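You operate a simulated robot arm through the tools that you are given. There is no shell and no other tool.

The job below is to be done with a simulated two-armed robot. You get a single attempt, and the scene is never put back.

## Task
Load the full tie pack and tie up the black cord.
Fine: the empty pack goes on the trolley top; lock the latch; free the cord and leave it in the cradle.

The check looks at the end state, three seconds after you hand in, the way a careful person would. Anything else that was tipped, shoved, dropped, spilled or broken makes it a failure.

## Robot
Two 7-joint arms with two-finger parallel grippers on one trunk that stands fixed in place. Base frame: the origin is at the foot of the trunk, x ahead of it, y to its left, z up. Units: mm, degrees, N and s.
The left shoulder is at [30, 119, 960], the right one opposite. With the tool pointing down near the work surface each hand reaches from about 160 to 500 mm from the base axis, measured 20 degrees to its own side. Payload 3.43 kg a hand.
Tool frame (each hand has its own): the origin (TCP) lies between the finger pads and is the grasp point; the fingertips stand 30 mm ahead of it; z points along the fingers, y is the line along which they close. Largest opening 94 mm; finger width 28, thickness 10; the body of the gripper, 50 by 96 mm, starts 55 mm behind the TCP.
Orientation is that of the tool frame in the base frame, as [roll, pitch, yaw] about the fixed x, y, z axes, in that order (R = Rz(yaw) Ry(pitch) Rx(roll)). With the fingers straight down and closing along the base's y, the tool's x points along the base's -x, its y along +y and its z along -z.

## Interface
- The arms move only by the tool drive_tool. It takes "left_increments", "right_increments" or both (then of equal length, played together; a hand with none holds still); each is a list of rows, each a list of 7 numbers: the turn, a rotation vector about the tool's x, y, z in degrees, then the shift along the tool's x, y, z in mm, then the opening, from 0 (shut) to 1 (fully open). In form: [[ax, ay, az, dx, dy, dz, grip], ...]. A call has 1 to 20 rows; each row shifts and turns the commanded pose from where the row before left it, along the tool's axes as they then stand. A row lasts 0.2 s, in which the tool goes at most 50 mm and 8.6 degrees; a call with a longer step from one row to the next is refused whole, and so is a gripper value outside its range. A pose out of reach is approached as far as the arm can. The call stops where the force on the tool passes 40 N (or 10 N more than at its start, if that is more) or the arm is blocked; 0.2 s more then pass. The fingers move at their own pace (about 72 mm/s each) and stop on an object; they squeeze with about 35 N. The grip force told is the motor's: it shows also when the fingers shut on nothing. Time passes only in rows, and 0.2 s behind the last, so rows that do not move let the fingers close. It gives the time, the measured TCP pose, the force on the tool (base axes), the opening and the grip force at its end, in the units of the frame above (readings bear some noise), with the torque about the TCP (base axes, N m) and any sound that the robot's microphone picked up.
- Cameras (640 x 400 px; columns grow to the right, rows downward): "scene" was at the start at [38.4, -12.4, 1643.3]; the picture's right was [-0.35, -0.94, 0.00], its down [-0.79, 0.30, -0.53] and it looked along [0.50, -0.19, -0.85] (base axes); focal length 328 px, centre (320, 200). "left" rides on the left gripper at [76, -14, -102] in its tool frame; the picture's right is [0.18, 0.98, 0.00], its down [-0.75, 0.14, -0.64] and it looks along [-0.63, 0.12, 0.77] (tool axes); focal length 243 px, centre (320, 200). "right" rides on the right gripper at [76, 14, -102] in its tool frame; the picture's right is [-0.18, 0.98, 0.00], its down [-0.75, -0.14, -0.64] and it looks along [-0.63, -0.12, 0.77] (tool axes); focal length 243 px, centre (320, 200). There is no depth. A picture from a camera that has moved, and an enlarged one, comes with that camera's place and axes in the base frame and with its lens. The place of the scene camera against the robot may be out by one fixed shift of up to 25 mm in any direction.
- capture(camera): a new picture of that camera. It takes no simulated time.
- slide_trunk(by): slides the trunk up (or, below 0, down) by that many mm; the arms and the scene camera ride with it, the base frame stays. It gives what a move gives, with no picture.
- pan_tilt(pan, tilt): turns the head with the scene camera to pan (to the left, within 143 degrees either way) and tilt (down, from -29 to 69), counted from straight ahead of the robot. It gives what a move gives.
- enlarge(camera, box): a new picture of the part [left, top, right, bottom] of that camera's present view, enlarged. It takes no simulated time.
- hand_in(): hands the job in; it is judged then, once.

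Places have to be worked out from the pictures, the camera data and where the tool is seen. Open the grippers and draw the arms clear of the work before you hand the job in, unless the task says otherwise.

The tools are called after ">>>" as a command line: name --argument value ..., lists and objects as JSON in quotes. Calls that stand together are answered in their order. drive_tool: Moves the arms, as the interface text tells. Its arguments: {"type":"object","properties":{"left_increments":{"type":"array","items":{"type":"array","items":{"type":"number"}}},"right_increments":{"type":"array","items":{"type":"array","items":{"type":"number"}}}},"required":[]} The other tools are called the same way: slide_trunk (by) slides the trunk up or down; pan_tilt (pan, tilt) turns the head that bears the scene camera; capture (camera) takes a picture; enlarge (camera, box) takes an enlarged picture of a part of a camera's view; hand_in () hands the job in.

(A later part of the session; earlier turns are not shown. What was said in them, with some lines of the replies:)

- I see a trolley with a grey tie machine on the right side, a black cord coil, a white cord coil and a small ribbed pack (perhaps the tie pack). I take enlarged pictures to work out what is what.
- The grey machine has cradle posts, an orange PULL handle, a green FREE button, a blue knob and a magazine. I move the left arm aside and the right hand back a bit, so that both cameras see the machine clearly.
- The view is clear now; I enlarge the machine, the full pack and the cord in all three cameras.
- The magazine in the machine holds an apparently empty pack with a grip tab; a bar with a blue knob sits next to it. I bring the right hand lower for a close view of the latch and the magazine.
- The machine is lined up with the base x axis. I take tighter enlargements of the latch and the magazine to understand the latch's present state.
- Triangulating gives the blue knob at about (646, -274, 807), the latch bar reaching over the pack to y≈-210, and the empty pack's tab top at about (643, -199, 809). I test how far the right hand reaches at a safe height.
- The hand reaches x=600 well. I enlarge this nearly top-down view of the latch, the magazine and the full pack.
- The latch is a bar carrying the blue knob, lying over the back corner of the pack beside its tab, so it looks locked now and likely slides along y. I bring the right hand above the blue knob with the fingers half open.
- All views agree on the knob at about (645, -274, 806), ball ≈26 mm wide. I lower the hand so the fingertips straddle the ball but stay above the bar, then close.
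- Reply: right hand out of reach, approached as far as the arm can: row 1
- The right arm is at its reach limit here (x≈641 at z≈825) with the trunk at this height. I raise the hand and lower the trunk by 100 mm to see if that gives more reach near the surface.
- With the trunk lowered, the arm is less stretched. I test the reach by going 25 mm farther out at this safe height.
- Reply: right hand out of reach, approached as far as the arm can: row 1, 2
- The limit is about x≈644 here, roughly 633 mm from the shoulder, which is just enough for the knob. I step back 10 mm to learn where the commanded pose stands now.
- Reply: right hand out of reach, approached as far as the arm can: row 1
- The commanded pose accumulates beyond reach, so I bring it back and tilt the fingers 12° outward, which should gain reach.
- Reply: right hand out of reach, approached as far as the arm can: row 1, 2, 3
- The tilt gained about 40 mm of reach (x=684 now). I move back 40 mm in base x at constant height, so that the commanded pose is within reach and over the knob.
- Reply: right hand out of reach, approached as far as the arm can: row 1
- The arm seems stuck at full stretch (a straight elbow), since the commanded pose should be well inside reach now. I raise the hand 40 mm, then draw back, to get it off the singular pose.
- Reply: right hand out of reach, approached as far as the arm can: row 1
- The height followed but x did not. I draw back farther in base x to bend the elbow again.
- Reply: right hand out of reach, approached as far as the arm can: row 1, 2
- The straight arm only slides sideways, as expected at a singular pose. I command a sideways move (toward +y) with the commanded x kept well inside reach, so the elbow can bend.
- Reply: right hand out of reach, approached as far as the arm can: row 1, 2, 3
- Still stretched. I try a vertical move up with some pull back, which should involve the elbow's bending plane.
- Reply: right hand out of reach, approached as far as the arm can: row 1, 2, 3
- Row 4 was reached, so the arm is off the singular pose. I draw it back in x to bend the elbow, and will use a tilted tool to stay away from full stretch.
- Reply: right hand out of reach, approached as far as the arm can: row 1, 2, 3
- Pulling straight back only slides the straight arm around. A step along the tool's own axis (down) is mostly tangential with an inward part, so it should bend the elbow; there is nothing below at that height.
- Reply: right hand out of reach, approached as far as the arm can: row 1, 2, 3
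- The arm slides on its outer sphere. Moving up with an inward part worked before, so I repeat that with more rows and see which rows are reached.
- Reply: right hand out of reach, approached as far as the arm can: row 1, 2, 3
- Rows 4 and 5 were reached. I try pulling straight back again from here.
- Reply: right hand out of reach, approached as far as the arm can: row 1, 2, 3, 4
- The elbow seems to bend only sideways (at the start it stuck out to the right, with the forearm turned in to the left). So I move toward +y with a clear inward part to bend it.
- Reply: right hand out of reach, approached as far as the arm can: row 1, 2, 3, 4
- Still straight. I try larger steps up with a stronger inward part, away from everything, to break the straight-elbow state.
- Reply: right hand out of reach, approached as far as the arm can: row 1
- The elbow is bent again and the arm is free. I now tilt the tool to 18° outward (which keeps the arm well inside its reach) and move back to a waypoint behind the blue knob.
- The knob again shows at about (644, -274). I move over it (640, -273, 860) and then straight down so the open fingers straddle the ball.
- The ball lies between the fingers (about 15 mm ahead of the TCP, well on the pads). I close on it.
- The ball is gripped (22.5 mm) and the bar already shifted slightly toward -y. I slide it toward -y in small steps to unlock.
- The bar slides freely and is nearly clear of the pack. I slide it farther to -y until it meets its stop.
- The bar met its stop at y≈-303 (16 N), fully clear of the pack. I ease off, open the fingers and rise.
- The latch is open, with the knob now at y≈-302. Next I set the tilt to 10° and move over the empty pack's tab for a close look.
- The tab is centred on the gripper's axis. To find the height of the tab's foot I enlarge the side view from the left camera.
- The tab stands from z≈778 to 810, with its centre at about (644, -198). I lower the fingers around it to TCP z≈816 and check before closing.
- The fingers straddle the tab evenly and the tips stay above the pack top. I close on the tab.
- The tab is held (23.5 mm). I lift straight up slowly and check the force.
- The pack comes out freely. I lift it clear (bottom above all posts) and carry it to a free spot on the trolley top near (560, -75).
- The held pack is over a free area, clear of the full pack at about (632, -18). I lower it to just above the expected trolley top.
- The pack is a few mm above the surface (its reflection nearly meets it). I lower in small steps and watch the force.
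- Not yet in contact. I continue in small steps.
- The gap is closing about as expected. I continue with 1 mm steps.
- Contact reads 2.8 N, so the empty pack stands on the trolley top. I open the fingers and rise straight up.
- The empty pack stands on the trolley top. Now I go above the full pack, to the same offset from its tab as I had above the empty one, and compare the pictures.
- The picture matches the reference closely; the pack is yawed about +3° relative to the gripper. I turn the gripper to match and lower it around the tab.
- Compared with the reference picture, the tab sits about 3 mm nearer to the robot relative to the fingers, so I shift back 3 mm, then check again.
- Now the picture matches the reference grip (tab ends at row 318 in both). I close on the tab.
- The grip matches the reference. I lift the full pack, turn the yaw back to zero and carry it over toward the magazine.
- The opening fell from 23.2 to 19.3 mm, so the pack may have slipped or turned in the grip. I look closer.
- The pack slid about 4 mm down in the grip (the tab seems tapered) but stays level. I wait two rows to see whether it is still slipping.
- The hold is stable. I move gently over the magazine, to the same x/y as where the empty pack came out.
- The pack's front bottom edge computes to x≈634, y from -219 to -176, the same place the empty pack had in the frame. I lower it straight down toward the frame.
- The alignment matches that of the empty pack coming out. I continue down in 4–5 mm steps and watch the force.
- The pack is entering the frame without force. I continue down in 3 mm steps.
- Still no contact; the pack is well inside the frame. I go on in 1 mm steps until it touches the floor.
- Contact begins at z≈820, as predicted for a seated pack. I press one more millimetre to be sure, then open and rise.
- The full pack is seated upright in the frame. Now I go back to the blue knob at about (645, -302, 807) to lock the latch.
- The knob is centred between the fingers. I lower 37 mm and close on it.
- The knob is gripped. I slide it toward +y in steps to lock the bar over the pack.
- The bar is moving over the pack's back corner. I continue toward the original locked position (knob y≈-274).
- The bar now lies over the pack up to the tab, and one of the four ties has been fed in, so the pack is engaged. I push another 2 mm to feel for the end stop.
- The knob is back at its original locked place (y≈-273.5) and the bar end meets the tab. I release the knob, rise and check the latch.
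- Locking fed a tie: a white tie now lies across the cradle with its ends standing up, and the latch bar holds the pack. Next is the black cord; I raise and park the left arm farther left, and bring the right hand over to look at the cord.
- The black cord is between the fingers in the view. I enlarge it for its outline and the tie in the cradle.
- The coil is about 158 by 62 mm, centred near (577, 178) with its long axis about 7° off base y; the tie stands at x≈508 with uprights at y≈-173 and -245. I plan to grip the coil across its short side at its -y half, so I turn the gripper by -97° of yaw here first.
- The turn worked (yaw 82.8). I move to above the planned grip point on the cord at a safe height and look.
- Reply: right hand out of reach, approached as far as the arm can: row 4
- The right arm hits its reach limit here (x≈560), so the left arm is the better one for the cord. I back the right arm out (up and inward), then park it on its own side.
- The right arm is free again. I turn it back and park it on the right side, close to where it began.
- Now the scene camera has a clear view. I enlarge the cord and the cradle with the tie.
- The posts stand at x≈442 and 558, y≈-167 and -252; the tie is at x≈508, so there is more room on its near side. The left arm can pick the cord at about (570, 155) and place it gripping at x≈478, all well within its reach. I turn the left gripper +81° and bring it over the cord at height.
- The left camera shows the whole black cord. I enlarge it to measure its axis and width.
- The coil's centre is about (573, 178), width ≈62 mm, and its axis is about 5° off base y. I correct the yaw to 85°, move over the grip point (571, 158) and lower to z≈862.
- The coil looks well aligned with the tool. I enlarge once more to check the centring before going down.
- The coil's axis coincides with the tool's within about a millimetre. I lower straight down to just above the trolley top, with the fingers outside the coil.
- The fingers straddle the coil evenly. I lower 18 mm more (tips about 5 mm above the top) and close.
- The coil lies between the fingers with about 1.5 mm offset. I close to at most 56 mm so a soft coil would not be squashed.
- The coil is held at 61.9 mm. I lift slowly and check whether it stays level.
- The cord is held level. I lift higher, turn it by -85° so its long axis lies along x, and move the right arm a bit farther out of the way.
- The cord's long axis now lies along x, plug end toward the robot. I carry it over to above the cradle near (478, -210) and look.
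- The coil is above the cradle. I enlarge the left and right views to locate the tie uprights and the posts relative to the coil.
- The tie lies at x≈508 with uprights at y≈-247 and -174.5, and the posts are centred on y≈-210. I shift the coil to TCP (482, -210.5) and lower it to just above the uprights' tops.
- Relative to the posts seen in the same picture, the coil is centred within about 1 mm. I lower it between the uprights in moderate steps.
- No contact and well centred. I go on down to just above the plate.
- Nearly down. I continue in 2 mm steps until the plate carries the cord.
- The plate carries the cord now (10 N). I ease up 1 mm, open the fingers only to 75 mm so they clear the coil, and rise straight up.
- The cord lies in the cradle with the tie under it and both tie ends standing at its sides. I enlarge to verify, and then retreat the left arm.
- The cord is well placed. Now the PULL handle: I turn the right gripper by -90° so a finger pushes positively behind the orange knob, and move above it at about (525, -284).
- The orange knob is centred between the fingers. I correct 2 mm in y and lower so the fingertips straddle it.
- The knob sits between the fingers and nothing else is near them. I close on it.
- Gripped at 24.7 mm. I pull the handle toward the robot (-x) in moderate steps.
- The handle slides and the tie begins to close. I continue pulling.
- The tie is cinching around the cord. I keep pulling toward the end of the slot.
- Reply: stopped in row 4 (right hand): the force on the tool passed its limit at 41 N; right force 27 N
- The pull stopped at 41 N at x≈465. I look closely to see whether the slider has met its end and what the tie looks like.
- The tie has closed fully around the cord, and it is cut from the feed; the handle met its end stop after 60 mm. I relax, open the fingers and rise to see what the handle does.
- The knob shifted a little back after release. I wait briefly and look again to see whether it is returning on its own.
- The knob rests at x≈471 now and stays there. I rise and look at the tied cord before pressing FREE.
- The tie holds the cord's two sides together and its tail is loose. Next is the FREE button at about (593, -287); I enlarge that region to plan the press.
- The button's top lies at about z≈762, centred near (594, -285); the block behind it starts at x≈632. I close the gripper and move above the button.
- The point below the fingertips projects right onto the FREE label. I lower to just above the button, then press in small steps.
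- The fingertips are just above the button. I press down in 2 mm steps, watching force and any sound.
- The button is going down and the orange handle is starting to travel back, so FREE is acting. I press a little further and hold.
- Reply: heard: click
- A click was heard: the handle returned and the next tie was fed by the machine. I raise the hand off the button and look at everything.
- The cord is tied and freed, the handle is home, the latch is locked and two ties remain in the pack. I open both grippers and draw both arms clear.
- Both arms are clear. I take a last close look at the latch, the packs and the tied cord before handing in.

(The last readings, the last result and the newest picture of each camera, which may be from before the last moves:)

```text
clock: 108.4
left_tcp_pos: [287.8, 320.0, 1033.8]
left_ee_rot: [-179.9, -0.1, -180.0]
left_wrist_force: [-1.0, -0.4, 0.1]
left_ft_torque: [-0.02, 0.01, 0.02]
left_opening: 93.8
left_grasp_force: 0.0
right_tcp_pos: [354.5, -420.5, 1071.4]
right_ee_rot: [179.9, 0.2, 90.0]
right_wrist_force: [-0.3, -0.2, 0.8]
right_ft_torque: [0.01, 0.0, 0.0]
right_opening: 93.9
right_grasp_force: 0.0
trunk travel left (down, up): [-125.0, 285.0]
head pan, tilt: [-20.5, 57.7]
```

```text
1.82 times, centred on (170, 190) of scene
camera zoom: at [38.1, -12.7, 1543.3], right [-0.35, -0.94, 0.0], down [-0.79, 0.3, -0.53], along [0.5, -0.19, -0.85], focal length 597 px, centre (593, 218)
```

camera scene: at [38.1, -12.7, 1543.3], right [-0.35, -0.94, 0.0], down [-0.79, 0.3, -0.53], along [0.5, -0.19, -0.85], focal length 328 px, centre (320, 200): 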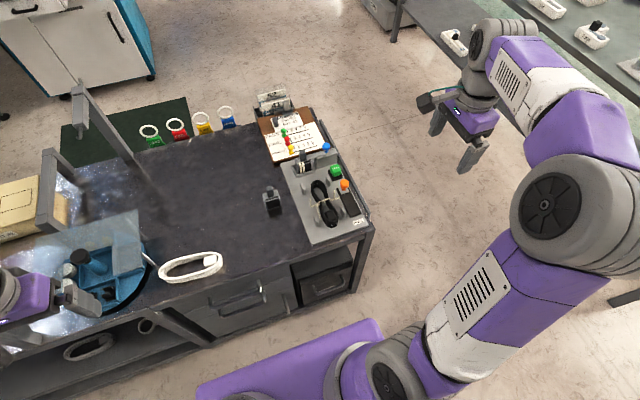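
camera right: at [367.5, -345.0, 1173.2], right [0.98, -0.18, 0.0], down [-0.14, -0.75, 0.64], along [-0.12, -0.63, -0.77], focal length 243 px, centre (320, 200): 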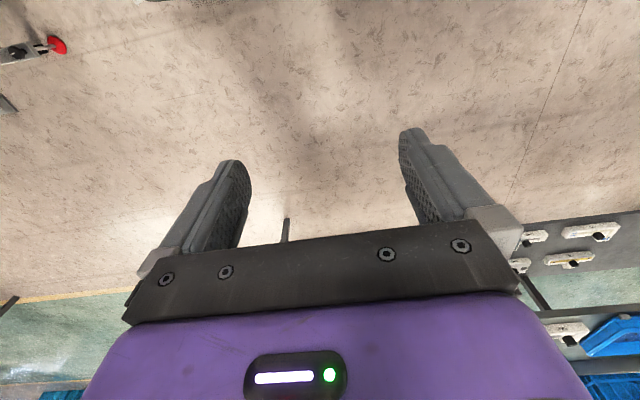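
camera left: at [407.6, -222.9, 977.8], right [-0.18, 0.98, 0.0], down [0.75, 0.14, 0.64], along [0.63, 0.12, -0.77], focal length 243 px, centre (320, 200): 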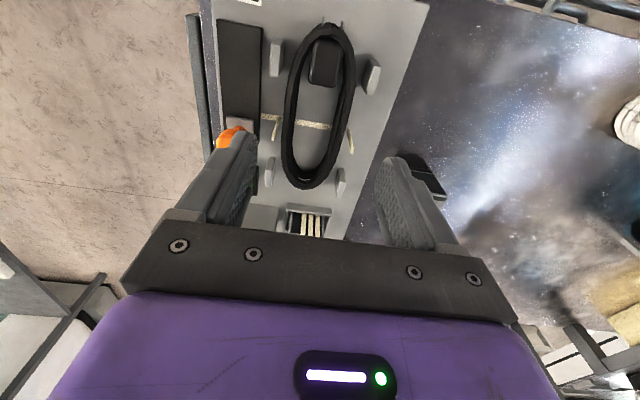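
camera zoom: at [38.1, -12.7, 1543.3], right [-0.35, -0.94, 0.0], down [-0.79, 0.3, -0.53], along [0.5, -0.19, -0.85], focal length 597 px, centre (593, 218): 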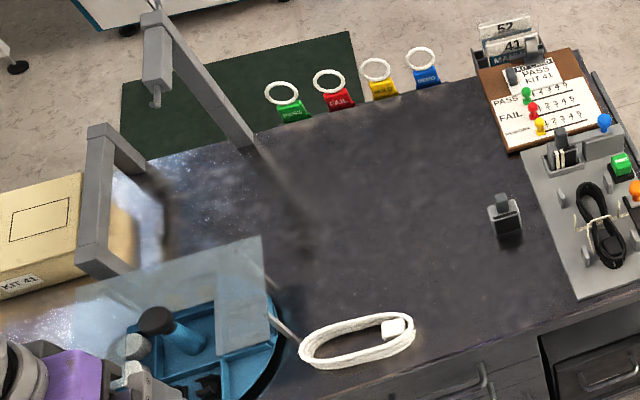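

The latch bar lies over the full pack, and the empty pack stands on the trolley top. The black cord is tied, freed and in the cradle, and I see nothing else out of place in the pictures. Both grippers are open and clear, so I hand in.

>>> hand_in

```text
The job is handed in.
```

I loaded the full tie pack and tied up the black cord, then handed the job in. I don't have the result of the check yet.

The last pictures before hand-in showed this:

- **Packs:** the full pack is seated in the machine. The empty one stands upright on the trolley top, beside the machine.
- **Latch:** it is locked, with the bar over the pack.
- **Cord:** one tie is closed around it and it lies in the cradle. I pulled the orange handle to its stop, then pressed FREE. I heard a click and the handle went back to its start.
- **Spare tie:** after FREE the machine fed its next tie by itself. That open tie now lies across the cradle under the cord, and two ties are left in the pack.
- **Surroundings:** I saw nothing else tipped, moved or dropped. Both grippers are open and the arms are clear of the trolley.
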